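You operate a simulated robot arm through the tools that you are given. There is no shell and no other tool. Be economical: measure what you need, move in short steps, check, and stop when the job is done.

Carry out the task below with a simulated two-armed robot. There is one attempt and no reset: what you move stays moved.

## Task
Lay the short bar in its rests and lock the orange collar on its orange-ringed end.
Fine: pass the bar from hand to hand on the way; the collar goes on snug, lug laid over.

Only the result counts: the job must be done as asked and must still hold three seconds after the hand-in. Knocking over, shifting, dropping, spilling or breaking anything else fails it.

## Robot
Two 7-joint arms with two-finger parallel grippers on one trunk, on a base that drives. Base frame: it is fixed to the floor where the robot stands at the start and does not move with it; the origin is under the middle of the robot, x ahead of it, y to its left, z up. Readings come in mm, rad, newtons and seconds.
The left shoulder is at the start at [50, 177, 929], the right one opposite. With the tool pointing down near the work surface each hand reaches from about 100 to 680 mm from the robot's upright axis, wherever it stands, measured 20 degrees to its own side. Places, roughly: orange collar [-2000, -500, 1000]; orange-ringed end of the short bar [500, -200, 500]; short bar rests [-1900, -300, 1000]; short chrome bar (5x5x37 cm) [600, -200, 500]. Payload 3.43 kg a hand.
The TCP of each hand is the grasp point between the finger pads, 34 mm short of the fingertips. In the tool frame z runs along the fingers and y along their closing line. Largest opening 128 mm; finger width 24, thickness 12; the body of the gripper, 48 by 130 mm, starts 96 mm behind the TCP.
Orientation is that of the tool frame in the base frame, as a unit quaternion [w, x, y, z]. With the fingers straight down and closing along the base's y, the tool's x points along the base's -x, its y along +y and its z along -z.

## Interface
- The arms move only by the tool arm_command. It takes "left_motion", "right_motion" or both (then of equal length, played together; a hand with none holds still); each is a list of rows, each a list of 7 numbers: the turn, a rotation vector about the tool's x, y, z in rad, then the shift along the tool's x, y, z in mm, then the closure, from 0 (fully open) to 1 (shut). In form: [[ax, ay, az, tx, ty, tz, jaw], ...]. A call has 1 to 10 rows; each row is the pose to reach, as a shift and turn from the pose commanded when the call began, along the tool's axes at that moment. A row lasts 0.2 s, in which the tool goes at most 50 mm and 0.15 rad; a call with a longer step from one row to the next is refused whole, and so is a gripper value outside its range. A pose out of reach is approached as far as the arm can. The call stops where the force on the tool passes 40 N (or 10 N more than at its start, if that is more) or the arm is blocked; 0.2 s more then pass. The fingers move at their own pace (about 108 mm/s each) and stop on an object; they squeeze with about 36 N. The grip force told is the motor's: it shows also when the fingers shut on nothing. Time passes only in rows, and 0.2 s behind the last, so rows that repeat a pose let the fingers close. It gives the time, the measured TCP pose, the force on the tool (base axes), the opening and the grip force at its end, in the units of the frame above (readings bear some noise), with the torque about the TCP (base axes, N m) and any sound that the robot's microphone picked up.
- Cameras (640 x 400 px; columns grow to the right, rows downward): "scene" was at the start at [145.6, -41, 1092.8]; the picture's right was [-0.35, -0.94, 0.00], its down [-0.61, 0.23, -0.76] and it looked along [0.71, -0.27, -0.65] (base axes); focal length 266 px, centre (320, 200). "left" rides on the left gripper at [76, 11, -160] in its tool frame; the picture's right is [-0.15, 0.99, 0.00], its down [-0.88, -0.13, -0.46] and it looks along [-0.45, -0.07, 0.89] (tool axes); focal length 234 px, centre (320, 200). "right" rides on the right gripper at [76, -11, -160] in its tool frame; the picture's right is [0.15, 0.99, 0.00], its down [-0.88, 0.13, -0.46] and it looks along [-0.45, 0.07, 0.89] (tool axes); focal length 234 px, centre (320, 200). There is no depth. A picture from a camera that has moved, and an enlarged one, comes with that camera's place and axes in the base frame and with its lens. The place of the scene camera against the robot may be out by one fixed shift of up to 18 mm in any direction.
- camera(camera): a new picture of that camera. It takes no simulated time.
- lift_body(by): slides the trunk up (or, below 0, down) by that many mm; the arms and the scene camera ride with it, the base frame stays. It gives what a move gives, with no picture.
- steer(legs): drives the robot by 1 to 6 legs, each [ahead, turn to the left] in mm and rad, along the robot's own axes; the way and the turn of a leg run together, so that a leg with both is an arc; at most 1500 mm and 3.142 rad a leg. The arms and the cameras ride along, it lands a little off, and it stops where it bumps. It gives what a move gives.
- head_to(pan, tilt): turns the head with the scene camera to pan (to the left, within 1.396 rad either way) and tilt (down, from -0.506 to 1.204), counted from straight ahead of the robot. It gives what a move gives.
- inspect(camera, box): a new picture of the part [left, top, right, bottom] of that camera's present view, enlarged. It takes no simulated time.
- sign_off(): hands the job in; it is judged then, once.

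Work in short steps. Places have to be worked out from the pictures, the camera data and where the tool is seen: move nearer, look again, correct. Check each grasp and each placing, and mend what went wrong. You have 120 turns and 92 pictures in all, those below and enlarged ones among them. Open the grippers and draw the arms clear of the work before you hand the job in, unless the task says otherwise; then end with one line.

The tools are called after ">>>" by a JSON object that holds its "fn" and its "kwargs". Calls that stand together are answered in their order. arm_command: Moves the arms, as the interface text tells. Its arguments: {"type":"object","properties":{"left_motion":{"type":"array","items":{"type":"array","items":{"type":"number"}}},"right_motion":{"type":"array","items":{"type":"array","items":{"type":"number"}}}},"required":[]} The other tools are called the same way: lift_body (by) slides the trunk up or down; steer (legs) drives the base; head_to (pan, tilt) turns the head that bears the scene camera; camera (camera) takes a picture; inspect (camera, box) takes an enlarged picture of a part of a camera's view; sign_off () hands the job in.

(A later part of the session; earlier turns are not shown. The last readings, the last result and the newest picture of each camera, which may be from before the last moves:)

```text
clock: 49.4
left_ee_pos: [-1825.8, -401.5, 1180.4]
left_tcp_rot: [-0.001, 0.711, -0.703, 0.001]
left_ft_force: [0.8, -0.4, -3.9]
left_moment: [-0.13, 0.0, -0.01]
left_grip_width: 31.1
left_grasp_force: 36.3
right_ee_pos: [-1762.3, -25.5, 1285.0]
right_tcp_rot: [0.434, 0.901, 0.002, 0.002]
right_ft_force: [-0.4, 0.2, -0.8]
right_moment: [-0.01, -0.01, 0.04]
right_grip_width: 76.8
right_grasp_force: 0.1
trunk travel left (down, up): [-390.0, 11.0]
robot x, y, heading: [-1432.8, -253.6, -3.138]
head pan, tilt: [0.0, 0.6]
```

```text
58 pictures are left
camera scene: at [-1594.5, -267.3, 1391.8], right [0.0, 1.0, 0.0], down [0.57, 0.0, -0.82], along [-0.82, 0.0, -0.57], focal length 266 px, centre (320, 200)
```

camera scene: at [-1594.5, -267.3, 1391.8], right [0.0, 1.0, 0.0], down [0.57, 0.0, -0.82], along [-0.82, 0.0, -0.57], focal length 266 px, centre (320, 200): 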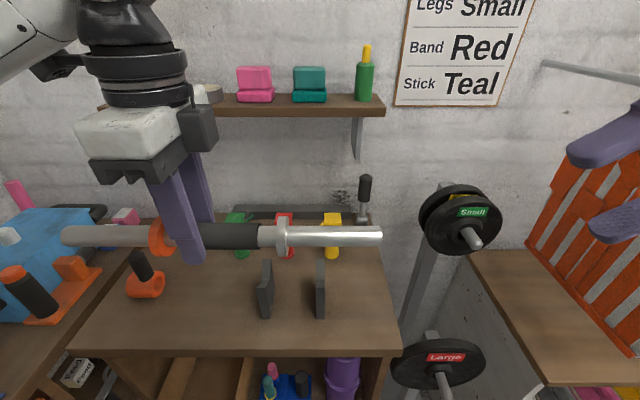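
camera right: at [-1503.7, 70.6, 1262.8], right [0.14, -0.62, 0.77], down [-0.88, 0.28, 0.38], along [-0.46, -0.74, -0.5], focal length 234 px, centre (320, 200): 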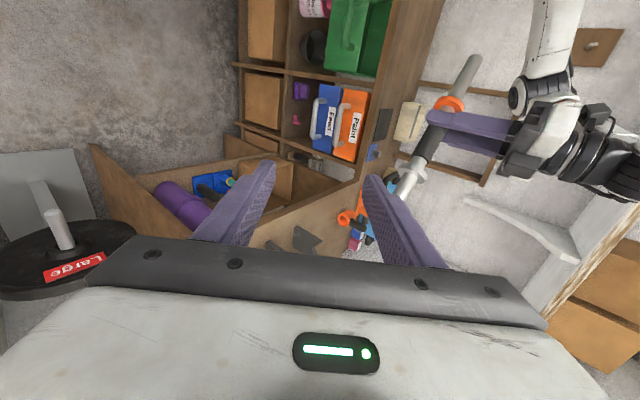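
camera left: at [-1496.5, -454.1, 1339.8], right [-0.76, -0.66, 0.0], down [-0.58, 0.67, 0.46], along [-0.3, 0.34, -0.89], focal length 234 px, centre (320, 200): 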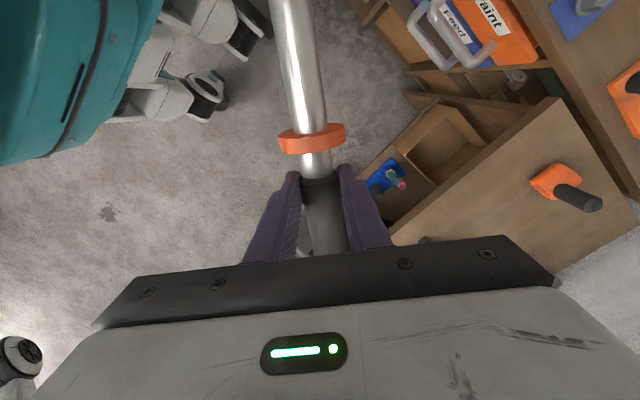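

Good unobstructed view. Zoom on the rests and collar.

>>> {"fn": "inspect", "kwargs": {"camera": "scene", "box": [230, 240, 350, 330]}}

>>> {"fn": "inspect", "kwargs": {"camera": "scene", "box": [90, 230, 210, 320]}}

```text
4.44 times, centred on (290, 285) of scene
camera zoom: at [-1594.5, -267.3, 1391.8], right [0.0, 1.0, 0.0], down [0.57, 0.0, -0.82], along [-0.82, 0.0, -0.57], focal length 1182 px, centre (453, -178)
```

zoom: 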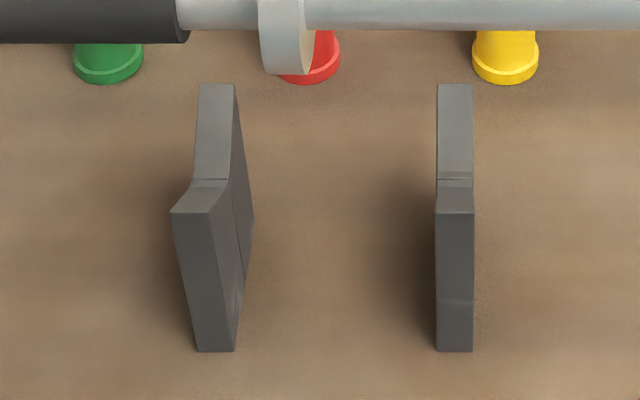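

```text
4.44 times, centred on (150, 275) of scene
camera zoom: at [-1594.5, -267.3, 1391.8], right [0.0, 1.0, 0.0], down [0.57, 0.0, -0.82], along [-0.82, 0.0, -0.57], focal length 1182 px, centre (1076, -133)
```

zoom: 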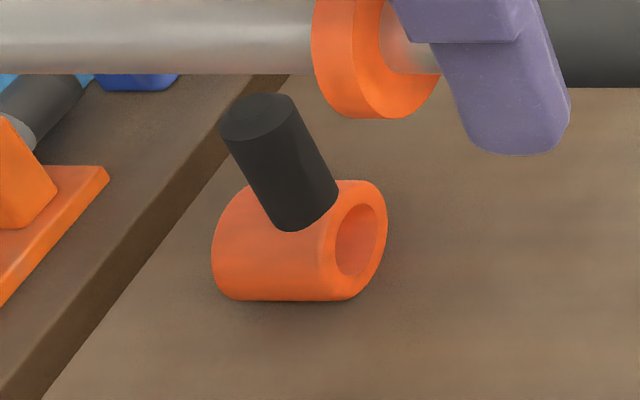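

Plates: left y≈[-380,-365], right ≈[-274,-259], so outer span ≈120 mm. Zoom on the bar to measure ring spacing.

>>> {"fn": "inspect", "kwargs": {"camera": "scene", "box": [130, 180, 310, 290]}}

```text
3.56 times, centred on (220, 235) of scene
camera zoom: at [-1594.5, -267.3, 1391.8], right [0.0, 1.0, 0.0], down [0.57, 0.0, -0.82], along [-0.82, 0.0, -0.57], focal length 946 px, centre (676, 76)
```

zoom: 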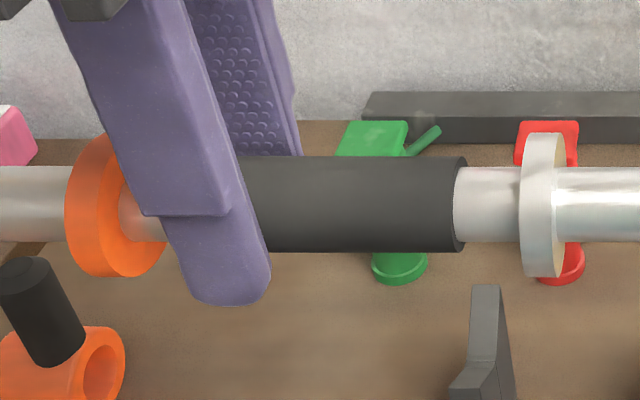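

Ring inner spacing ≈135 mm with its middle 20 mm right of the left TCP; so I need Δy≈+62, Δx≈-103 to centre over the V's. Move there and stop at z≈1060 to check.

>>> {"fn": "arm_command", "kwargs": {"left_motion": [[0, 0, 0.011, -20, 35, 0, 1], [0, 0, 0.011, -45, 75, 0, 1], [0, 0, 0.011, -62, 103, 20, 1], [0, 0, 0.011, -62, 103, 60, 1], [0, 0, 0.011, -62, 103, 100, 1], [0, 0, 0.011, -62, 103, 120, 1], [0, 0, 0.011, -62, 103, 120, 1]]}}

>>> {"fn": "inspect", "kwargs": {"camera": "scene", "box": [190, 190, 380, 310]}}

>>> {"fn": "camera", "kwargs": {"camera": "left"}}

```text
clock: 51.0
left_ee_pos: [-1931.1, -337.6, 1061.4]
left_tcp_rot: [0.0, -0.707, 0.708, 0.001]
left_ft_force: [-0.2, 0.1, -4.5]
left_moment: [-0.16, 0.01, 0.0]
left_grip_width: 31.4
left_grasp_force: 36.5
right_ee_pos: [-1761.9, -23.8, 1285.2]
right_tcp_rot: [0.435, 0.901, 0.002, 0.0]
right_ft_force: [-0.1, 0.0, 0.4]
right_moment: [0.01, -0.03, 0.01]
right_grip_width: 77.1
right_grasp_force: 0.0
trunk travel left (down, up): [-390.0, 11.0]
robot x, y, heading: [-1433.3, -254.0, -3.135]
head pan, tilt: [0.0, 0.6]
```

```text
3.33 times, centred on (285, 250) of scene
camera zoom: at [-1593.9, -267.2, 1391.9], right [0.0, 1.0, 0.0], down [0.57, 0.0, -0.82], along [-0.82, 0.0, -0.57], focal length 887 px, centre (437, 33)
```

zoom: 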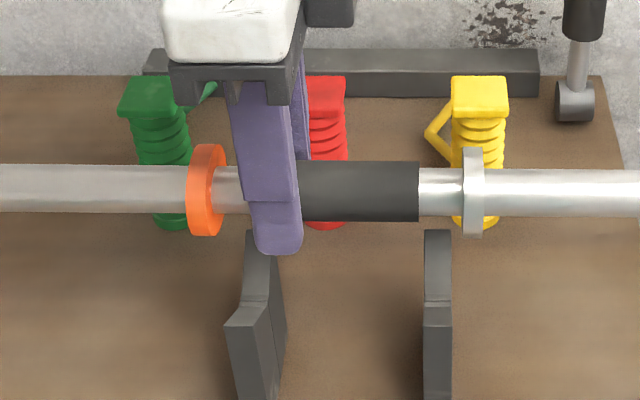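

```text
53 pictures are left
camera left: at [-1942.2, -413.1, 1220.4], right [-0.99, 0.15, 0.0], down [0.13, 0.88, 0.46], along [0.07, 0.45, -0.89], focal length 234 px, centre (320, 200)
```

left: 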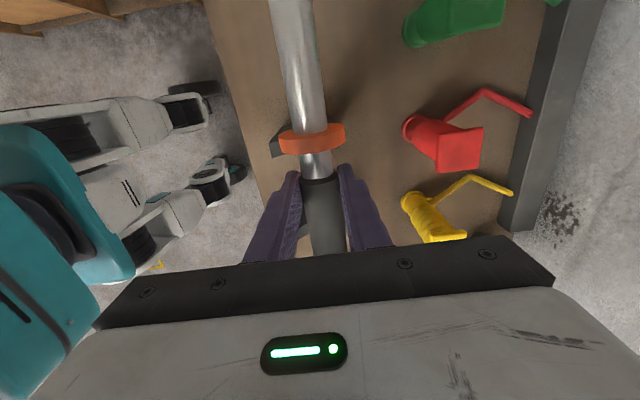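

Lateral alignment matches (ring middle vs plate middle within 1 mm). Zoom the left camera on the left rest to check x.

>>> {"fn": "inspect", "kwargs": {"camera": "left", "box": [240, 90, 400, 190]}}

```text
4.00 times, centred on (320, 140) of left
camera zoom: at [-1942.2, -413.1, 1220.4], right [-0.99, 0.15, 0.0], down [0.13, 0.88, 0.46], along [0.07, 0.45, -0.89], focal length 937 px, centre (320, 440)
```

zoom: 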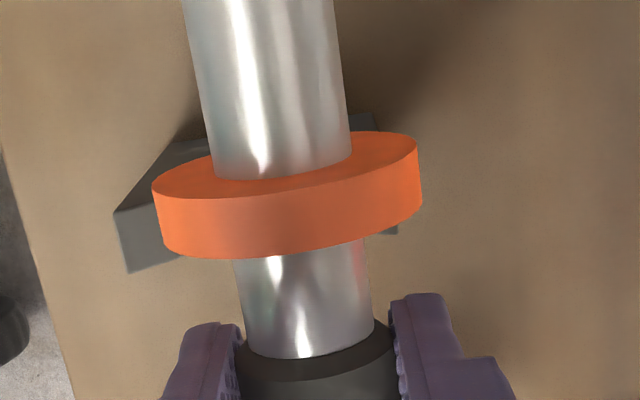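

Left-cam and consistent re-triangulation put the V centre at x≈-1917, vertex z≈976 (scene camera is off ~13 mm in y, cancelled in the relative check). Shift +13.5 in x and lower to z≈1015.

>>> {"fn": "arm_command", "kwargs": {"left_motion": [[0, 0, 0, 0, -7, 0, 1], [0, 0, 0, 0, -13.5, 10, 1], [0, 0, 0, 0, -13.5, 30, 1], [0, 0, 0, 0, -13.5, 46, 1], [0, 0, 0, 0, -13.5, 46, 1]]}}

>>> {"fn": "inspect", "kwargs": {"camera": "left", "box": [240, 90, 400, 190]}}

>>> {"fn": "inspect", "kwargs": {"camera": "scene", "box": [210, 210, 360, 310]}}

```text
clock: 52.2
left_ee_pos: [-1915.6, -339.3, 1014.7]
left_tcp_rot: [0.0, 0.707, -0.707, -0.001]
left_ft_force: [0.0, 0.6, -4.5]
left_moment: [-0.15, -0.02, 0.02]
left_grip_width: 31.3
left_grasp_force: 35.8
right_ee_pos: [-1761.0, -23.6, 1284.2]
right_tcp_rot: [0.434, 0.901, 0.002, 0.001]
right_ft_force: [1.1, -0.4, 0.6]
right_moment: [0.01, 0.03, 0.01]
right_grip_width: 76.6
right_grasp_force: 0.0
trunk travel left (down, up): [-390.0, 11.0]
robot x, y, heading: [-1428.3, -255.8, -3.138]
head pan, tilt: [0.0, 0.6]
```

```text
4.00 times, centred on (320, 140) of left
camera zoom: at [-1927.9, -413.5, 1175.0], right [-0.99, 0.15, 0.0], down [0.13, 0.88, 0.46], along [0.07, 0.45, -0.89], focal length 937 px, centre (320, 440)
```

zoom: 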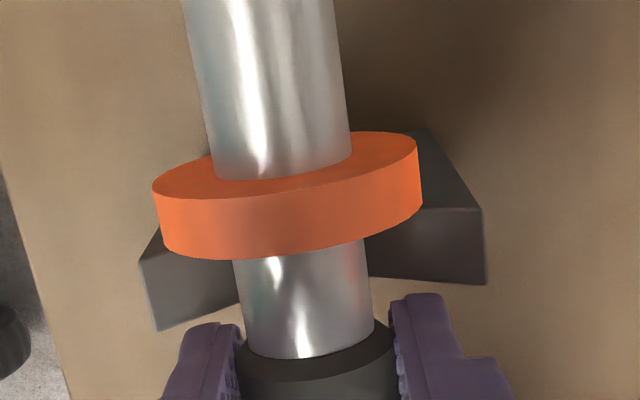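

```text
4.00 times, centred on (285, 260) of scene
camera zoom: at [-1593.9, -267.2, 1391.9], right [0.0, 1.0, 0.0], down [0.57, 0.0, -0.82], along [-0.82, 0.0, -0.57], focal length 1064 px, centre (460, -40)
```

zoom: 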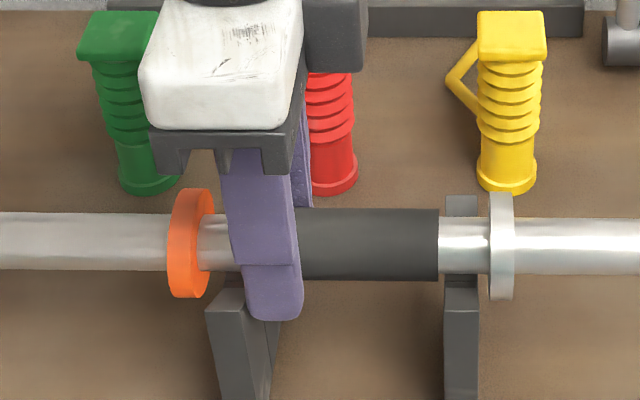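

Centred in both directions within a few mm. Lower gently toward contact.

>>> {"fn": "arm_command", "kwargs": {"left_motion": [[0, 0, 0, 0, 2, 4, 1], [0, 0, 0, 0, 2, 8, 1], [0, 0, 0, 0, 2, 11, 1], [0, 0, 0, 0, 2, 11, 1]]}}

```text
clock: 53.2
left_ee_pos: [-1918.2, -340.2, 1005.3]
left_tcp_rot: [0.0, -0.707, 0.707, 0.0]
left_ft_force: [-0.1, -0.2, -4.1]
left_moment: [-0.15, 0.01, 0.0]
left_grip_width: 31.6
left_grasp_force: 35.5
right_ee_pos: [-1762.1, -23.2, 1285.6]
right_tcp_rot: [0.434, 0.901, 0.002, 0.0]
right_ft_force: [0.6, -0.4, -0.5]
right_moment: [-0.03, 0.03, -0.02]
right_grip_width: 76.9
right_grasp_force: 0.0
trunk travel left (down, up): [-390.0, 11.0]
robot x, y, heading: [-1436.3, -255.0, -3.138]
head pan, tilt: [0.0, 0.6]
```

No contact yet; continue in 2 mm steps.

>>> {"fn": "arm_command", "kwargs": {"left_motion": [[0, 0, 0, 0, 0, 2, 1], [0, 0, 0, 0, 0, 4, 1], [0, 0, 0, 0, 0, 6, 1], [0, 0, 0, 0, 0, 6, 1]]}}

```text
clock: 54.2
left_ee_pos: [-1916.7, -340.0, 1002.4]
left_tcp_rot: [0.003, 0.707, -0.707, -0.003]
left_ft_force: [-1.8, -6.4, 28.7]
left_moment: [0.45, 0.08, 0.41]
left_grip_width: 31.3
left_grasp_force: 36.3
right_ee_pos: [-1759.5, -24.4, 1285.9]
right_tcp_rot: [0.435, 0.9, 0.002, 0.0]
right_ft_force: [-0.1, 1.1, -0.4]
right_moment: [-0.03, 0.02, -0.02]
right_grip_width: 76.9
right_grasp_force: 0.0
trunk travel left (down, up): [-390.0, 11.0]
robot x, y, heading: [-1428.6, -257.4, -3.139]
head pan, tilt: [0.0, 0.6]
```

Contact at z≈1002 as predicted. Check both rests before releasing.

>>> {"fn": "inspect", "kwargs": {"camera": "scene", "box": [210, 210, 360, 310]}}

>>> {"fn": "inspect", "kwargs": {"camera": "left", "box": [240, 90, 400, 190]}}

```text
4.00 times, centred on (285, 260) of scene
camera zoom: at [-1591.1, -267.7, 1392.7], right [0.0, 1.0, 0.0], down [0.56, 0.0, -0.83], along [-0.83, 0.0, -0.56], focal length 1064 px, centre (460, -40)
```

zoom: 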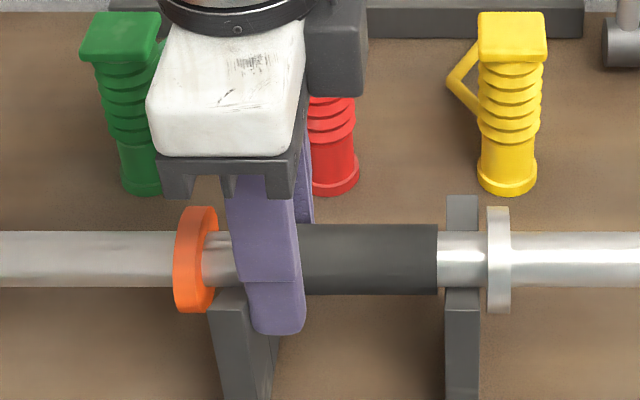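

```text
4.00 times, centred on (320, 140) of left
camera zoom: at [-1928.3, -415.1, 1161.2], right [-0.99, 0.14, 0.01], down [0.13, 0.88, 0.46], along [0.06, 0.45, -0.89], focal length 937 px, centre (320, 440)
```

zoom: 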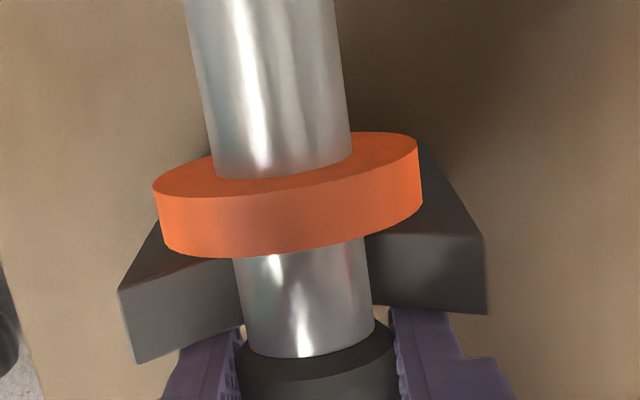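

Seated in both V's with rings outside the plates. Ease the down-force, open, and rise.

>>> {"fn": "arm_command", "kwargs": {"left_motion": [[0, 0, 0, 0, 0, -2, 1], [0, 0, 0, 0, 0, -2, 0.7], [0, 0, 0, 0, 0, -2, 0.5], [0, 0, 0, 0, 0, -2, 0.5], [0, 0, 0, 0, 0, -30, 0.5], [0, 0, 0, 0, 0, -70, 0.5], [0, 0, 0, 0, 0, -110, 0.5], [0, 0, 0, 0, 0, -150, 0.5]]}}

>>> {"fn": "camera", "kwargs": {"camera": "scene"}}

>>> {"fn": "camera", "kwargs": {"camera": "left"}}

```text
clock: 56.0
left_ee_pos: [-1918.1, -337.7, 1149.4]
left_tcp_rot: [0.001, -0.707, 0.708, 0.0]
left_ft_force: [-0.2, 0.4, -0.4]
left_moment: [-0.02, -0.01, 0.02]
left_grip_width: 64.0
left_grasp_force: 0.1
right_ee_pos: [-1760.6, -23.2, 1284.9]
right_tcp_rot: [0.434, 0.901, 0.0, 0.0]
right_ft_force: [0.2, -0.5, -0.1]
right_moment: [0.01, -0.02, -0.03]
right_grip_width: 77.1
right_grasp_force: 0.0
trunk travel left (down, up): [-390.0, 11.0]
robot x, y, heading: [-1433.7, -260.8, -3.139]
head pan, tilt: [0.0, 0.6]
```

```text
47 pictures are left
camera scene: at [-1593.0, -266.9, 1392.0], right [0.0, 1.0, 0.0], down [0.56, 0.0, -0.83], along [-0.83, 0.0, -0.56], focal length 266 px, centre (320, 200)
```

scene: 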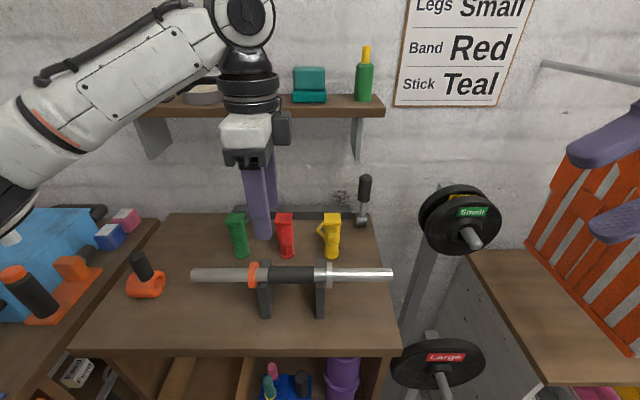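

```text
46 pictures are left
camera left: at [-1929.4, -413.2, 1308.8], right [-0.99, 0.15, 0.0], down [0.13, 0.88, 0.46], along [0.07, 0.45, -0.89], focal length 234 px, centre (320, 200)
```

left: 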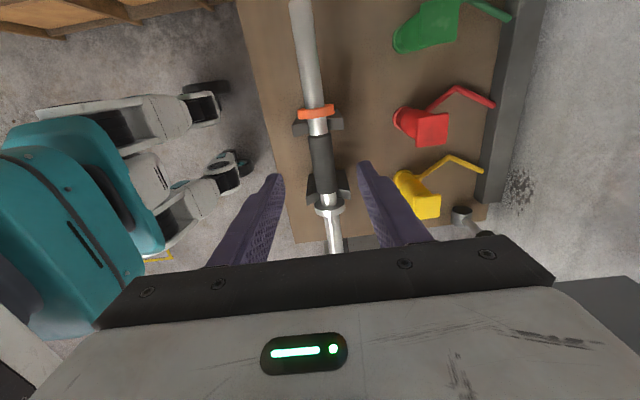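

Bar lies in the rests. Now move the left hand left, above the space near the collar, to view it closely.

>>> {"fn": "arm_command", "kwargs": {"left_motion": [[0, 0, 0, 45, 10, 0, 0.2], [0, 0, 0, 90, 20, 0, 0], [0, 0, 0, 135, 30, 0, 0], [0, 0, 0, 145, 32, 0, 0], [0, 0, 0, 145, 32, 0, 0]]}}

>>> {"fn": "camera", "kwargs": {"camera": "left"}}

>>> {"fn": "inspect", "kwargs": {"camera": "scene", "box": [100, 220, 280, 320]}}

```text
clock: 57.2
left_ee_pos: [-1951.0, -483.8, 1146.8]
left_tcp_rot: [0.0, 0.707, -0.707, 0.0]
left_ft_force: [-0.5, 0.1, 1.2]
left_moment: [0.01, 0.03, 0.01]
left_grip_width: 128.1
left_grasp_force: 0.0
right_ee_pos: [-1761.6, -24.2, 1285.3]
right_tcp_rot: [0.434, 0.901, 0.001, 0.001]
right_ft_force: [-0.5, 0.3, -0.8]
right_moment: [0.01, 0.0, 0.03]
right_grip_width: 76.6
right_grasp_force: 0.1
trunk travel left (down, up): [-390.0, 11.0]
robot x, y, heading: [-1433.8, -258.0, -3.137]
head pan, tilt: [0.0, 0.6]
```

```text
45 pictures are left
camera left: at [-1962.3, -559.0, 1306.4], right [-0.99, 0.15, 0.0], down [0.13, 0.88, 0.46], along [0.07, 0.45, -0.89], focal length 234 px, centre (320, 200)
```

left: 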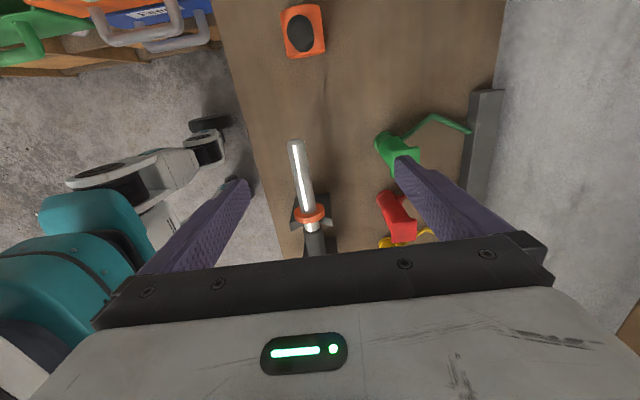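

```text
3.56 times, centred on (190, 270) of scene
camera zoom: at [-1593.5, -267.3, 1391.9], right [0.0, 1.0, 0.0], down [0.56, 0.0, -0.83], along [-0.83, 0.0, -0.56], focal length 946 px, centre (782, -49)
```

zoom: 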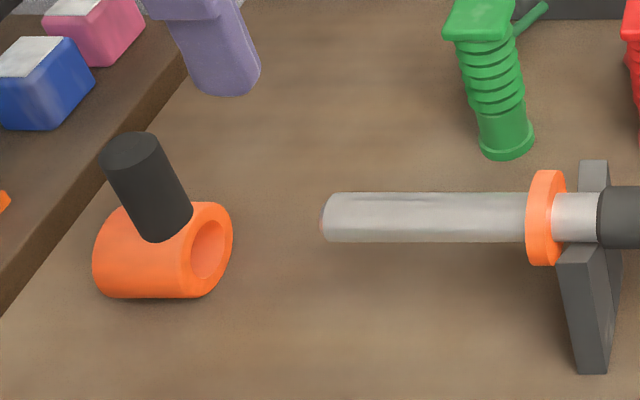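

Collar ≈(-1948, -613), axis z≈945, Ø≈54, length ≈55, with a Ø28 black lug standing ~55 mm up from it. Move the open left hand above it at z≈1085.

>>> {"fn": "arm_command", "kwargs": {"left_motion": [[0, 0, 0, 40, 0, 0, 0], [0, 0, 0, 80, -2, 0, 0], [0, 0, 0, 115, -3, 15, 0], [0, 0, 0, 129, -3, 40, 0], [0, 0, 0, 129, -3, 61, 0], [0, 0, 0, 129, -3, 61, 0]]}}

>>> {"fn": "camera", "kwargs": {"camera": "left"}}

>>> {"fn": "camera", "kwargs": {"camera": "scene"}}

```text
clock: 58.6
left_ee_pos: [-1945.3, -612.2, 1088.8]
left_tcp_rot: [0.0, 0.708, -0.706, 0.0]
left_ft_force: [0.4, -0.3, 0.4]
left_moment: [-0.01, 0.0, 0.01]
left_grip_width: 128.1
left_grasp_force: 0.1
right_ee_pos: [-1760.3, -24.0, 1285.8]
right_tcp_rot: [0.434, 0.901, 0.002, 0.001]
right_ft_force: [0.5, 0.5, -0.5]
right_moment: [0.01, -0.01, -0.01]
right_grip_width: 76.7
right_grasp_force: 0.1
trunk travel left (down, up): [-390.0, 11.0]
robot x, y, heading: [-1430.9, -258.8, -3.14]
head pan, tilt: [0.0, 0.6]
```

```text
43 pictures are left
camera left: at [-1957.7, -687.8, 1246.5], right [-0.99, 0.15, 0.0], down [0.13, 0.88, 0.46], along [0.07, 0.45, -0.89], focal length 234 px, centre (320, 200)
```

left: 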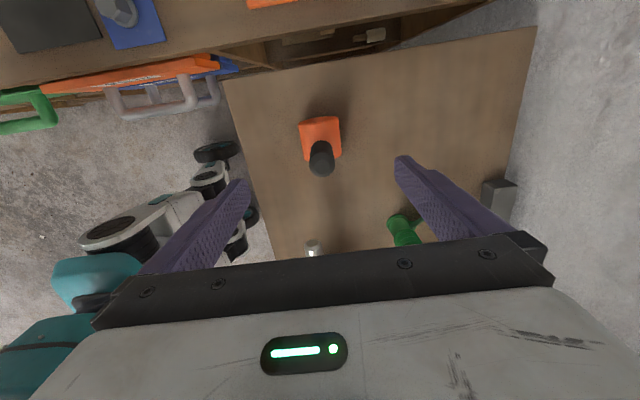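

```text
42 pictures are left
camera scene: at [-1593.4, -267.1, 1392.0], right [0.0, 1.0, 0.0], down [0.56, 0.0, -0.83], along [-0.83, 0.0, -0.56], focal length 266 px, centre (320, 200)
```

scene: 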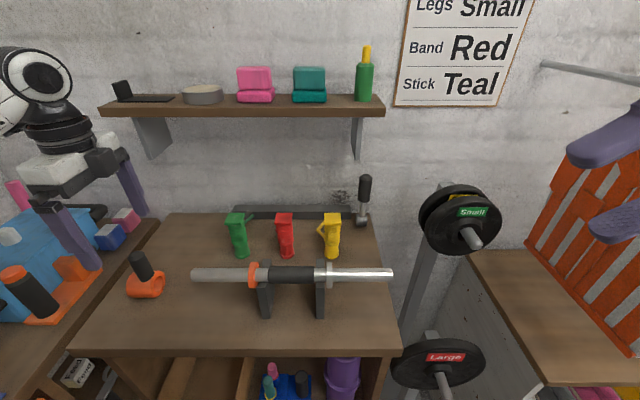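

Zoom on the collar in the left view for exact centring.

>>> {"fn": "inspect", "kwargs": {"camera": "left", "box": [270, 90, 370, 190]}}

```text
4.00 times, centred on (320, 140) of left
camera zoom: at [-1957.7, -687.8, 1246.5], right [-0.99, 0.15, 0.0], down [0.13, 0.88, 0.46], along [0.07, 0.45, -0.89], focal length 937 px, centre (320, 440)
```

zoom: 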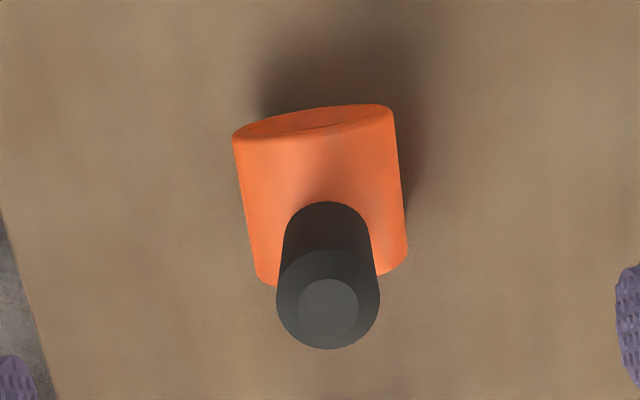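

Collar axis is parallel to y, centre (-1948, -620), Ø≈50, length ≈45. Descend with lug between the fingers to z≈956 and close.

>>> {"fn": "arm_command", "kwargs": {"left_motion": [[0, 0, 0, 8, 2.7, 30, 0], [0, 0, 0, 8, 2.7, 65, 0], [0, 0, 0, 8, 2.7, 100, 0], [0, 0, 0, 8, 2.7, 120, 0], [0, 0, 0, 8, 2.7, 132, 0], [0, 0, 0, 8, 2.7, 132, 0.4], [0, 0, 0, 8, 2.7, 132, 0.7], [0, 0, 0, 8, 2.7, 132, 1], [0, 0, 0, 8, 2.7, 132, 1]]}}

>>> {"fn": "inspect", "kwargs": {"camera": "scene", "box": [60, 200, 240, 320]}}

>>> {"fn": "camera", "kwargs": {"camera": "left"}}

```text
clock: 60.6
left_ee_pos: [-1949.5, -620.6, 955.7]
left_tcp_rot: [0.001, 0.707, -0.707, 0.0]
left_ft_force: [0.3, -0.1, -0.2]
left_moment: [0.02, 0.06, -0.04]
left_grip_width: 49.4
left_grasp_force: 36.5
right_ee_pos: [-1761.1, -24.1, 1285.0]
right_tcp_rot: [0.434, 0.901, 0.002, 0.002]
right_ft_force: [0.0, -0.5, 0.7]
right_moment: [-0.03, 0.01, -0.03]
right_grip_width: 76.9
right_grasp_force: 0.0
trunk travel left (down, up): [-390.0, 11.0]
robot x, y, heading: [-1432.1, -253.0, -3.137]
head pan, tilt: [0.0, 0.6]
```

```text
3.33 times, centred on (150, 260) of scene
camera zoom: at [-1593.6, -267.2, 1391.9], right [0.0, 1.0, 0.0], down [0.56, 0.0, -0.83], along [-0.83, 0.0, -0.56], focal length 887 px, centre (887, 0)
```

zoom: 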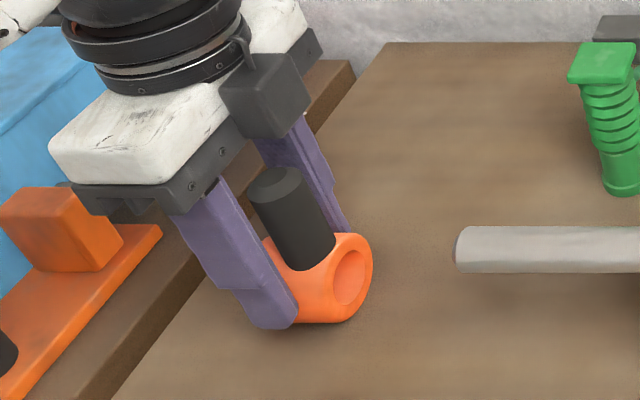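

```text
39 pictures are left
camera left: at [-1961.2, -695.5, 1114.8], right [-0.99, 0.15, 0.0], down [0.13, 0.88, 0.46], along [0.07, 0.45, -0.89], focal length 234 px, centre (320, 200)
```

left: 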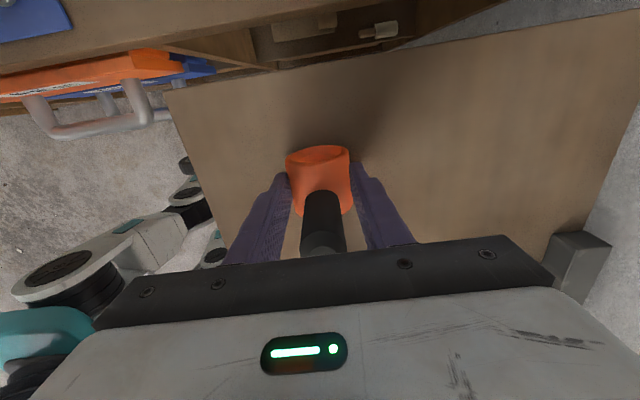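

Collar is held (49.4 mm). Lift to bar-axis height (~TCP 1008), shift to x≈-1917, and stop short of the bar end at y≈-550.

>>> {"fn": "arm_command", "kwargs": {"left_motion": [[0, 0, 0, 0, 0, -25, 1], [0, 0, 0, 0, 0, -52, 1], [0, 0, 0, -15, -12, -52, 1], [0, 0, 0, -35, -24, -52, 1], [0, 0, 0, -55, -32, -52, 1], [0, 0, 0, -70, -32, -52, 1], [0, 0, 0, -70, -32, -52, 1]]}}

>>> {"fn": "inspect", "kwargs": {"camera": "scene", "box": [110, 210, 290, 310]}}

>>> {"fn": "inspect", "kwargs": {"camera": "left", "box": [220, 120, 420, 260]}}

```text
clock: 62.2
left_ee_pos: [-1916.5, -551.2, 1007.3]
left_tcp_rot: [0.0, 0.707, -0.707, 0.0]
left_ft_force: [0.2, -0.3, -1.8]
left_moment: [-0.01, -0.02, 0.01]
left_grip_width: 49.2
left_grasp_force: 36.6
right_ee_pos: [-1760.9, -23.3, 1284.5]
right_tcp_rot: [0.434, 0.901, 0.002, 0.001]
right_ft_force: [0.4, -0.2, 0.3]
right_moment: [0.03, 0.03, -0.03]
right_grip_width: 76.8
right_grasp_force: 0.1
trunk travel left (down, up): [-390.0, 11.0]
robot x, y, heading: [-1430.5, -250.7, -3.14]
head pan, tilt: [0.0, 0.6]
```

```text
3.56 times, centred on (200, 260) of scene
camera zoom: at [-1593.6, -267.4, 1391.9], right [0.0, 1.0, 0.0], down [0.57, 0.0, -0.83], along [-0.83, 0.0, -0.57], focal length 946 px, centre (747, -13)
```

zoom: 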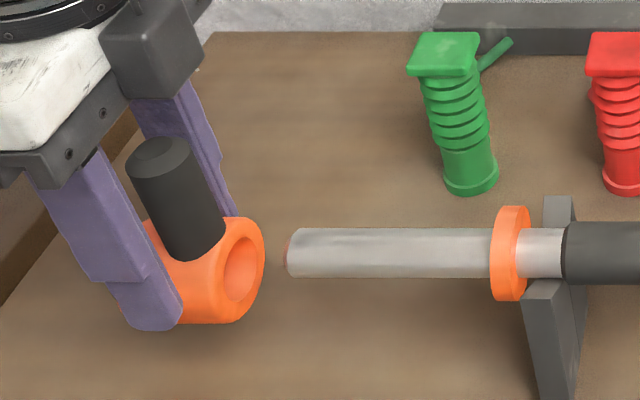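

```text
2.86 times, centred on (320, 190) of left
camera zoom: at [-1928.6, -626.1, 1166.8], right [-0.99, 0.15, 0.0], down [0.13, 0.88, 0.46], along [0.07, 0.45, -0.89], focal length 669 px, centre (320, 229)
```

zoom: 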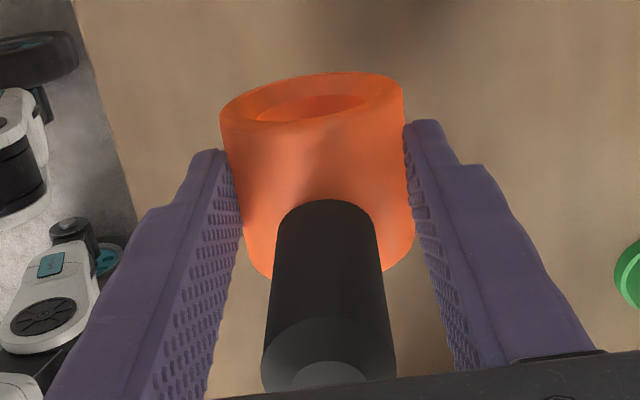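

Bore centre sits ≈17 px (≈9 mm in the image's vertical) below the bar axis; x is aligned. Raise 10 mm and re-check.

>>> {"fn": "arm_command", "kwargs": {"left_motion": [[0, 0, 0, -5, 0, -5, 1], [0, 0, 0, -10, 0, -10, 1], [0, 0, 0, -10, 0, -10, 1]]}}

>>> {"fn": "inspect", "kwargs": {"camera": "scene", "box": [150, 240, 230, 300]}}

```text
clock: 63.0
left_ee_pos: [-1916.6, -540.6, 1018.1]
left_tcp_rot: [0.0, -0.707, 0.707, 0.0]
left_ft_force: [0.0, 0.0, -1.8]
left_moment: [0.03, 0.01, 0.02]
left_grip_width: 49.7
left_grasp_force: 35.9
right_ee_pos: [-1761.4, -24.6, 1285.5]
right_tcp_rot: [0.434, 0.901, 0.001, 0.001]
right_ft_force: [0.2, 0.2, 0.6]
right_moment: [0.01, 0.05, -0.03]
right_grip_width: 76.8
right_grasp_force: 0.0
trunk travel left (down, up): [-390.0, 11.0]
robot x, y, heading: [-1429.5, -255.3, -3.14]
head pan, tilt: [0.0, 0.6]
```

```text
6.67 times, centred on (190, 270) of scene
camera zoom: at [-1593.7, -267.3, 1391.9], right [0.0, 1.0, 0.0], down [0.57, 0.0, -0.82], along [-0.82, 0.0, -0.57], focal length 1774 px, centre (1187, -267)
```

zoom: 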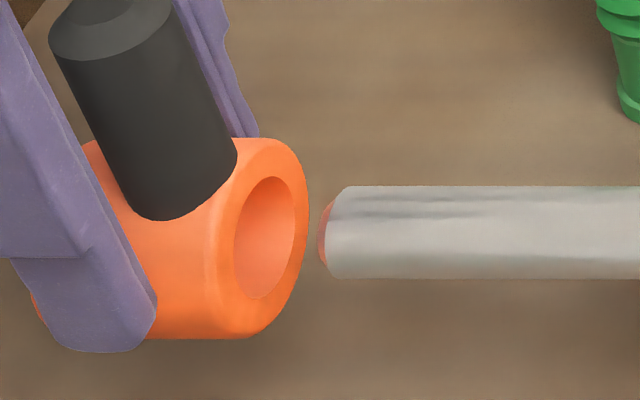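

Offset now ~1.5 mm, bore clearance ≈±4 mm. Raise 1.7 mm and slide on 50 mm.

>>> {"fn": "arm_command", "kwargs": {"left_motion": [[0, 0, 0, 0, 0, -1.7, 1], [0, 0, 0, -10, 0, -1.7, 1], [0, 0, 0, -20, 0, -1.7, 1], [0, 0, 0, -30, 0, -1.7, 1], [0, 0, 0, -40, 0, -1.7, 1], [0, 0, 0, -50, 0, -1.7, 1], [0, 0, 0, -50, 0, -1.7, 1]]}}

>>> {"fn": "inspect", "kwargs": {"camera": "scene", "box": [150, 220, 310, 320]}}

>>> {"fn": "inspect", "kwargs": {"camera": "left", "box": [220, 120, 420, 260]}}

```text
clock: 64.6
left_ee_pos: [-1918.0, -490.7, 1020.9]
left_tcp_rot: [-0.001, -0.707, 0.707, 0.001]
left_ft_force: [-0.7, 0.2, -2.6]
left_moment: [0.03, -0.01, -0.02]
left_grip_width: 49.3
left_grasp_force: 36.1
right_ee_pos: [-1760.8, -24.1, 1285.4]
right_tcp_rot: [0.435, 0.901, 0.001, 0.001]
right_ft_force: [0.1, -0.4, 0.2]
right_moment: [0.04, 0.0, 0.01]
right_grip_width: 76.7
right_grasp_force: 0.0
trunk travel left (down, up): [-390.0, 11.0]
robot x, y, heading: [-1432.5, -259.5, -3.138]
head pan, tilt: [0.0, 0.6]
```

```text
4.00 times, centred on (230, 270) of scene
camera zoom: at [-1593.7, -267.4, 1391.9], right [0.0, 1.0, 0.0], down [0.57, 0.0, -0.82], along [-0.82, 0.0, -0.57], focal length 1064 px, centre (680, -80)
```

zoom: 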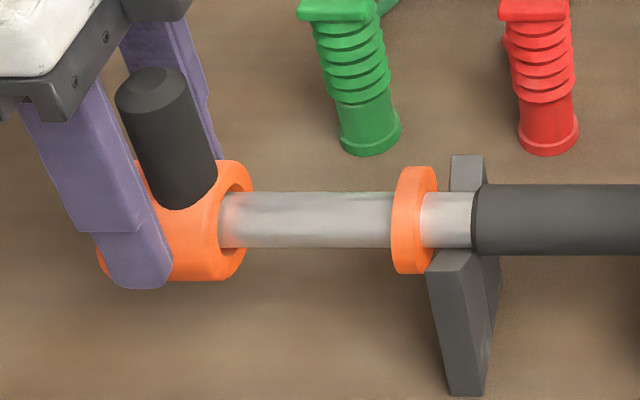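

```text
2.86 times, centred on (320, 190) of left
camera zoom: at [-1929.4, -566.4, 1178.9], right [-0.99, 0.15, 0.0], down [0.13, 0.88, 0.46], along [0.07, 0.45, -0.89], focal length 669 px, centre (320, 229)
```

zoom: 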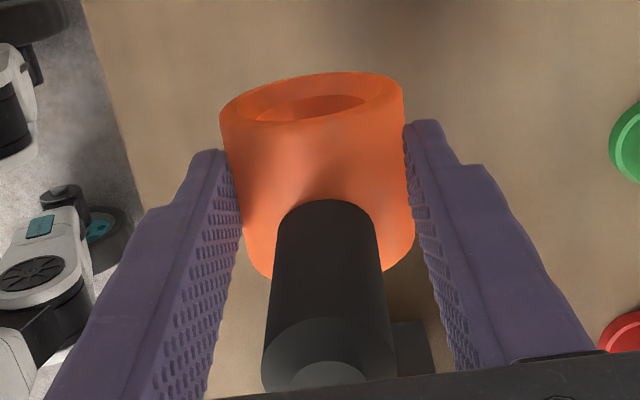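

Sliding freely. Continue 60 mm then approach the ring slowly.

>>> {"fn": "arm_command", "kwargs": {"left_motion": [[0, 0, 0, -12, 0, 0, 1], [0, 0, 0, -24, 0, 0, 1], [0, 0, 0, -36, 0, 0, 1], [0, 0, 0, -48, 0, 0, 1], [0, 0, 0, -56, 0, 0, 1], [0, 0, 0, -60, 0, 0, 1], [0, 0, 0, -64, 0, 0, 1], [0, 0, 0, -64, 0, 0, 1]]}}

>>> {"fn": "inspect", "kwargs": {"camera": "scene", "box": [190, 220, 310, 310]}}

```text
clock: 66.4
left_ee_pos: [-1918.0, -427.9, 1017.6]
left_tcp_rot: [0.0, -0.707, 0.707, 0.0]
left_ft_force: [-0.4, 0.3, -2.0]
left_moment: [0.02, -0.02, 0.0]
left_grip_width: 49.6
left_grasp_force: 35.9
right_ee_pos: [-1760.1, -24.3, 1284.8]
right_tcp_rot: [0.434, 0.901, 0.002, 0.001]
right_ft_force: [-0.3, -1.2, -0.2]
right_moment: [0.01, 0.0, -0.02]
right_grip_width: 76.9
right_grasp_force: 0.2
trunk travel left (down, up): [-390.0, 11.0]
robot x, y, heading: [-1429.9, -258.1, -3.136]
head pan, tilt: [0.0, 0.6]
```

```text
4.44 times, centred on (250, 265) of scene
camera zoom: at [-1593.7, -267.3, 1391.9], right [0.0, 1.0, 0.0], down [0.57, 0.0, -0.82], along [-0.82, 0.0, -0.57], focal length 1182 px, centre (631, -89)
```

zoom: 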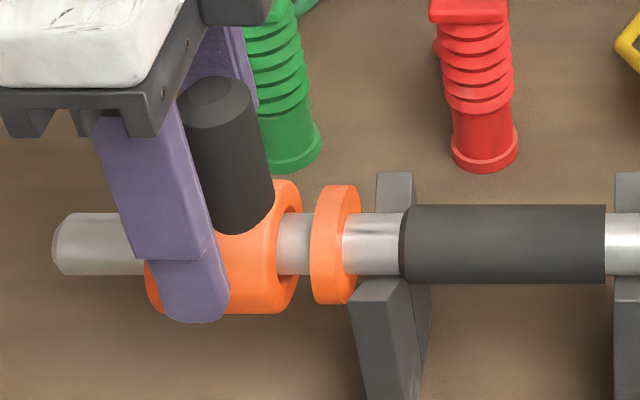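

Gap ≈16 mm. Slide 13 mm more, then fine steps.

>>> {"fn": "arm_command", "kwargs": {"left_motion": [[0, 0, 0, -5, 0, 0, 1], [0, 0, 0, -10, 0, 0, 1], [0, 0, 0, -13, 0, 0, 1], [0, 0, 0, -13, 0, 0, 1]]}}

>>> {"fn": "inspect", "kwargs": {"camera": "scene", "box": [210, 230, 290, 290]}}

```text
clock: 67.4
left_ee_pos: [-1918.8, -414.0, 1020.4]
left_tcp_rot: [-0.001, 0.707, -0.707, 0.0]
left_ft_force: [0.4, -0.3, -2.4]
left_moment: [-0.01, 0.02, 0.01]
left_grip_width: 49.4
left_grasp_force: 35.6
right_ee_pos: [-1761.5, -23.7, 1284.9]
right_tcp_rot: [0.434, 0.901, 0.002, 0.001]
right_ft_force: [0.2, 0.5, 0.0]
right_moment: [-0.01, 0.01, 0.02]
right_grip_width: 76.8
right_grasp_force: 0.0
trunk travel left (down, up): [-390.0, 11.0]
robot x, y, heading: [-1429.0, -255.9, -3.14]
head pan, tilt: [0.0, 0.6]
```

```text
6.67 times, centred on (250, 260) of scene
camera zoom: at [-1593.7, -267.3, 1391.9], right [0.0, 1.0, 0.0], down [0.57, 0.0, -0.82], along [-0.82, 0.0, -0.57], focal length 1774 px, centre (787, -200)
```

zoom: 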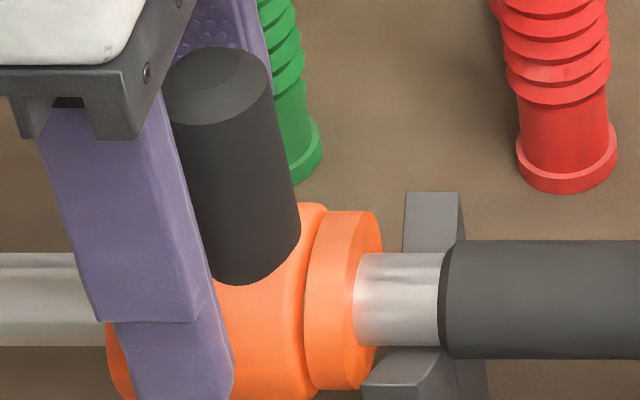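

Almost touching. Press in 1 mm steps until the y-force shows contact.

>>> {"fn": "arm_command", "kwargs": {"left_motion": [[0, 0, 0, -1, 0, 0, 1], [0, 0, 0, -2, 0, 0, 1], [0, 0, 0, -3, 0, 0, 1], [0, 0, 0, -3, 0, 0, 1]]}}

>>> {"fn": "inspect", "kwargs": {"camera": "scene", "box": [210, 230, 290, 290]}}

```text
clock: 68.4
left_ee_pos: [-1918.6, -411.3, 1018.6]
left_tcp_rot: [-0.001, 0.707, -0.707, -0.001]
left_ft_force: [0.2, -0.5, -2.4]
left_moment: [-0.01, -0.03, -0.01]
left_grip_width: 49.5
left_grasp_force: 36.0
right_ee_pos: [-1761.4, -25.0, 1285.5]
right_tcp_rot: [0.435, 0.901, 0.002, 0.0]
right_ft_force: [0.0, -0.4, 0.5]
right_moment: [-0.02, 0.02, -0.01]
right_grip_width: 76.9
right_grasp_force: 0.1
trunk travel left (down, up): [-390.0, 11.0]
robot x, y, heading: [-1433.5, -262.3, -3.137]
head pan, tilt: [0.0, 0.6]
```

```text
6.67 times, centred on (250, 260) of scene
camera zoom: at [-1593.7, -267.4, 1391.9], right [0.0, 1.0, 0.0], down [0.57, 0.0, -0.82], along [-0.82, 0.0, -0.57], focal length 1774 px, centre (787, -200)
```

zoom: 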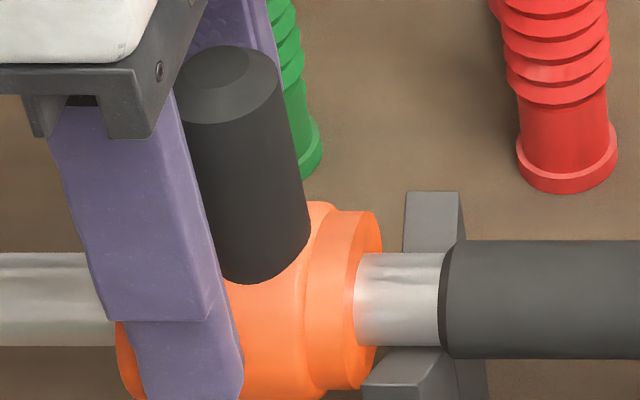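

Ring hasn't moved yet and no force; continue a few more mm.

>>> {"fn": "arm_command", "kwargs": {"left_motion": [[0, 0, 0, -1, 0, 0, 1], [0, 0, 0, -2, 0, 0, 1], [0, 0, 0, -3, 0, 0, 1], [0, 0, 0, -3, 0, 0, 1]]}}

>>> {"fn": "inspect", "kwargs": {"camera": "scene", "box": [210, 230, 290, 290]}}

```text
clock: 69.4
left_ee_pos: [-1918.0, -409.3, 1018.8]
left_tcp_rot: [0.0, 0.707, -0.707, 0.0]
left_ft_force: [0.5, -2.5, -2.4]
left_moment: [-0.06, -0.03, -0.01]
left_grip_width: 49.4
left_grasp_force: 36.2
right_ee_pos: [-1761.0, -23.3, 1285.9]
right_tcp_rot: [0.435, 0.901, 0.001, 0.001]
right_ft_force: [-0.3, -0.1, -1.2]
right_moment: [-0.01, -0.04, 0.01]
right_grip_width: 76.9
right_grasp_force: 0.1
trunk travel left (down, up): [-390.0, 11.0]
robot x, y, heading: [-1430.7, -255.9, -3.137]
head pan, tilt: [0.0, 0.6]
```

```text
6.67 times, centred on (250, 260) of scene
camera zoom: at [-1593.6, -267.5, 1391.9], right [0.0, 1.0, 0.0], down [0.57, 0.0, -0.82], along [-0.82, 0.0, -0.57], focal length 1774 px, centre (787, -200)
```

zoom: 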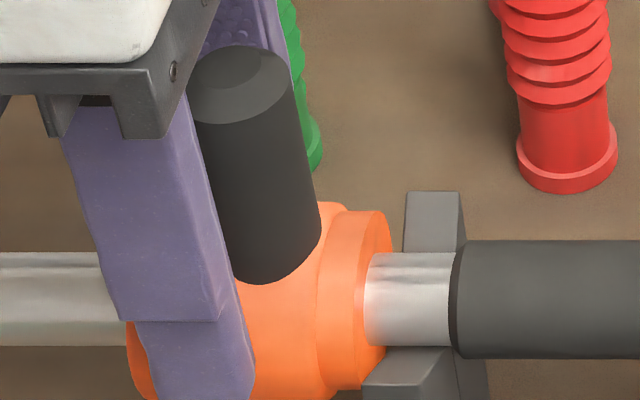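

Contact: bar nudged ~2.5 mm, collar now against the ring. Now study the lug's base closely to see how it moves.

>>> {"fn": "inspect", "kwargs": {"camera": "scene", "box": [225, 230, 265, 285]}}

>>> {"fn": "inspect", "kwargs": {"camera": "left", "box": [270, 130, 370, 260]}}

```text
7.27 times, centred on (245, 258) of scene
camera zoom: at [-1593.6, -267.5, 1391.9], right [0.0, 1.0, 0.0], down [0.57, 0.0, -0.82], along [-0.82, 0.0, -0.57], focal length 1935 px, centre (866, -218)
```

zoom: 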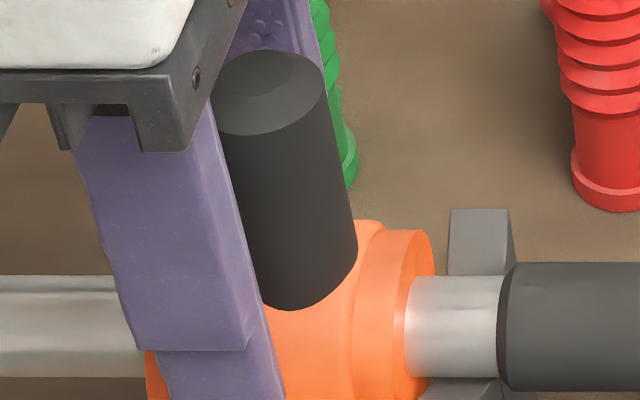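

```text
3.08 times, centred on (320, 195) of left
camera zoom: at [-1929.9, -484.0, 1178.1], right [-0.99, 0.15, 0.0], down [0.13, 0.88, 0.46], along [0.07, 0.45, -0.89], focal length 720 px, centre (320, 215)
```

zoom: 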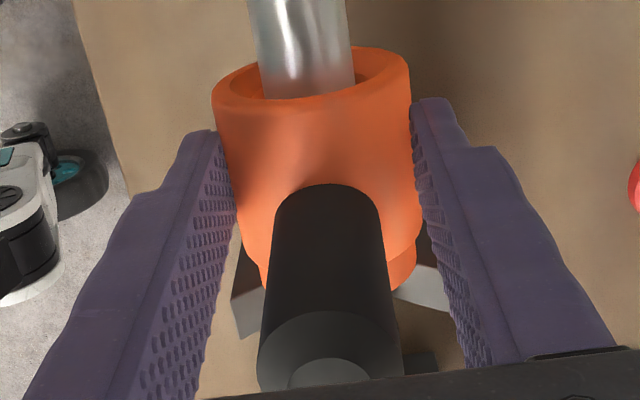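

The lug is a rigid post on the collar, so "laid over" should be a twist about the bar. With the left hand still gripping, I roll the tool about the bar axis (27 mm below the TCP) so the lug tips toward the robot, watching forces and sounds.

>>> {"fn": "arm_command", "kwargs": {"left_motion": [[-0.13, 0, 0, 0, -3.5, 0.2, 1], [-0.26, 0, 0, 0, -6.9, 0.9, 1], [-0.4, 0, 0, 0, -10.5, 2.1, 1], [-0.53, 0, 0, 0, -13.6, 3.7, 1], [-0.66, 0, 0, 0, -16.6, 5.7, 1], [-0.8, 0, 0, 0, -19.4, 8.2, 1], [-0.8, 0, 0, 0, -19.4, 8.2, 1]]}}

>>> {"fn": "camera", "kwargs": {"camera": "scene"}}

```text
clock: 71.0
left_ee_pos: [-1897.2, -408.6, 1010.3]
left_tcp_rot: [0.275, 0.651, -0.651, -0.276]
left_ft_force: [-0.7, -1.8, -2.2]
left_moment: [-0.04, -0.01, 0.08]
left_grip_width: 49.5
left_grasp_force: 36.0
right_ee_pos: [-1761.5, -24.7, 1284.6]
right_tcp_rot: [0.435, 0.901, 0.001, 0.001]
right_ft_force: [-0.2, 0.0, -0.2]
right_moment: [0.02, -0.01, 0.01]
right_grip_width: 76.7
right_grasp_force: 0.0
trunk travel left (down, up): [-390.0, 11.0]
robot x, y, heading: [-1431.9, -255.8, -3.14]
head pan, tilt: [0.0, 0.6]
```

```text
27 pictures are left
camera scene: at [-1593.6, -267.5, 1391.9], right [0.0, 1.0, 0.0], down [0.57, 0.0, -0.82], along [-0.82, 0.0, -0.57], focal length 266 px, centre (320, 200)
```

scene: 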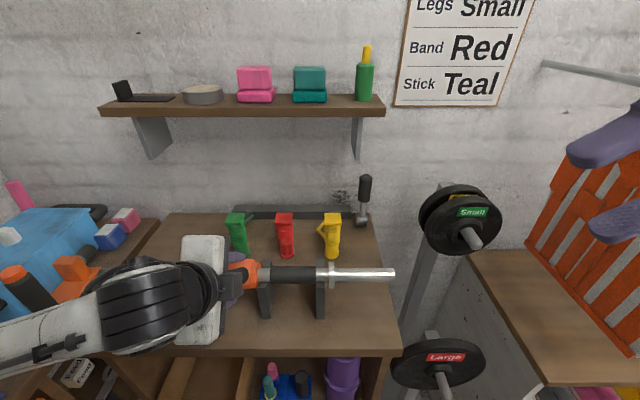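

Rotated 46° freely. Continue toward 90°.

>>> {"fn": "arm_command", "kwargs": {"left_motion": [[-0.13, 0, 0, 0, -3.5, 0.2, 1], [-0.26, 0, 0, 0, -6.9, 0.9, 1], [-0.4, 0, 0, 0, -10.5, 2.1, 1], [-0.53, 0, 0, 0, -13.6, 3.7, 1], [-0.66, 0, 0, 0, -16.6, 5.7, 1], [-0.77, 0, 0, 0, -18.8, 7.6, 1], [-0.77, 0, 0, 0, -18.8, 7.6, 1]]}}

>>> {"fn": "camera", "kwargs": {"camera": "scene"}}

```text
clock: 72.6
left_ee_pos: [-1890.5, -406.8, 990.5]
left_tcp_rot: [-0.499, -0.5, 0.5, 0.501]
left_ft_force: [1.5, 0.0, -2.5]
left_moment: [-0.04, -0.1, -0.03]
left_grip_width: 49.7
left_grasp_force: 35.8
right_ee_pos: [-1760.2, -24.3, 1285.8]
right_tcp_rot: [0.433, 0.901, 0.002, 0.0]
right_ft_force: [-0.3, 0.5, 0.3]
right_moment: [-0.01, -0.01, -0.01]
right_grip_width: 76.9
right_grasp_force: 0.1
trunk travel left (down, up): [-390.0, 11.0]
robot x, y, heading: [-1427.4, -257.0, -3.144]
head pan, tilt: [0.0, 0.6]
```

```text
26 pictures are left
camera scene: at [-1593.5, -267.3, 1391.9], right [0.0, 1.0, 0.0], down [0.56, 0.0, -0.83], along [-0.83, 0.0, -0.56], focal length 266 px, centre (320, 200)
```

scene: 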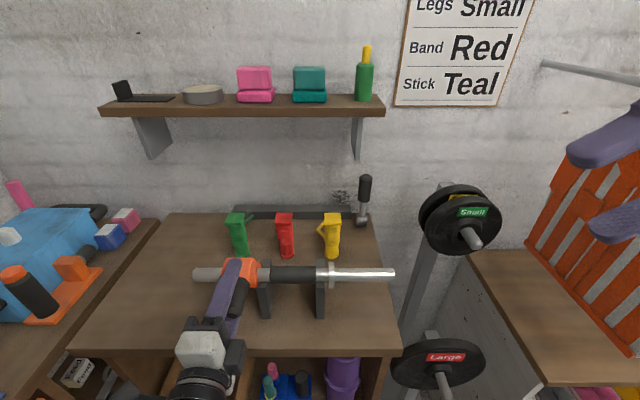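

Collar turned 90°, lug pointing toward the robot. Zoom to check the lug and the gap to the ring.

>>> {"fn": "inspect", "kwargs": {"camera": "scene", "box": [190, 240, 290, 330]}}

```text
4.44 times, centred on (240, 285) of scene
camera zoom: at [-1593.5, -267.3, 1391.9], right [0.0, 1.0, 0.0], down [0.56, 0.0, -0.83], along [-0.83, 0.0, -0.56], focal length 1182 px, centre (676, -178)
```

zoom: 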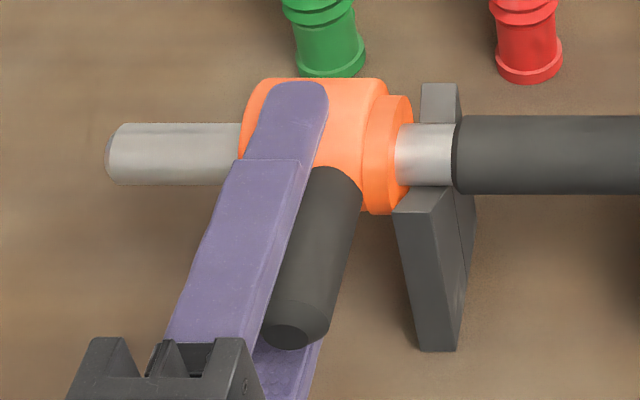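

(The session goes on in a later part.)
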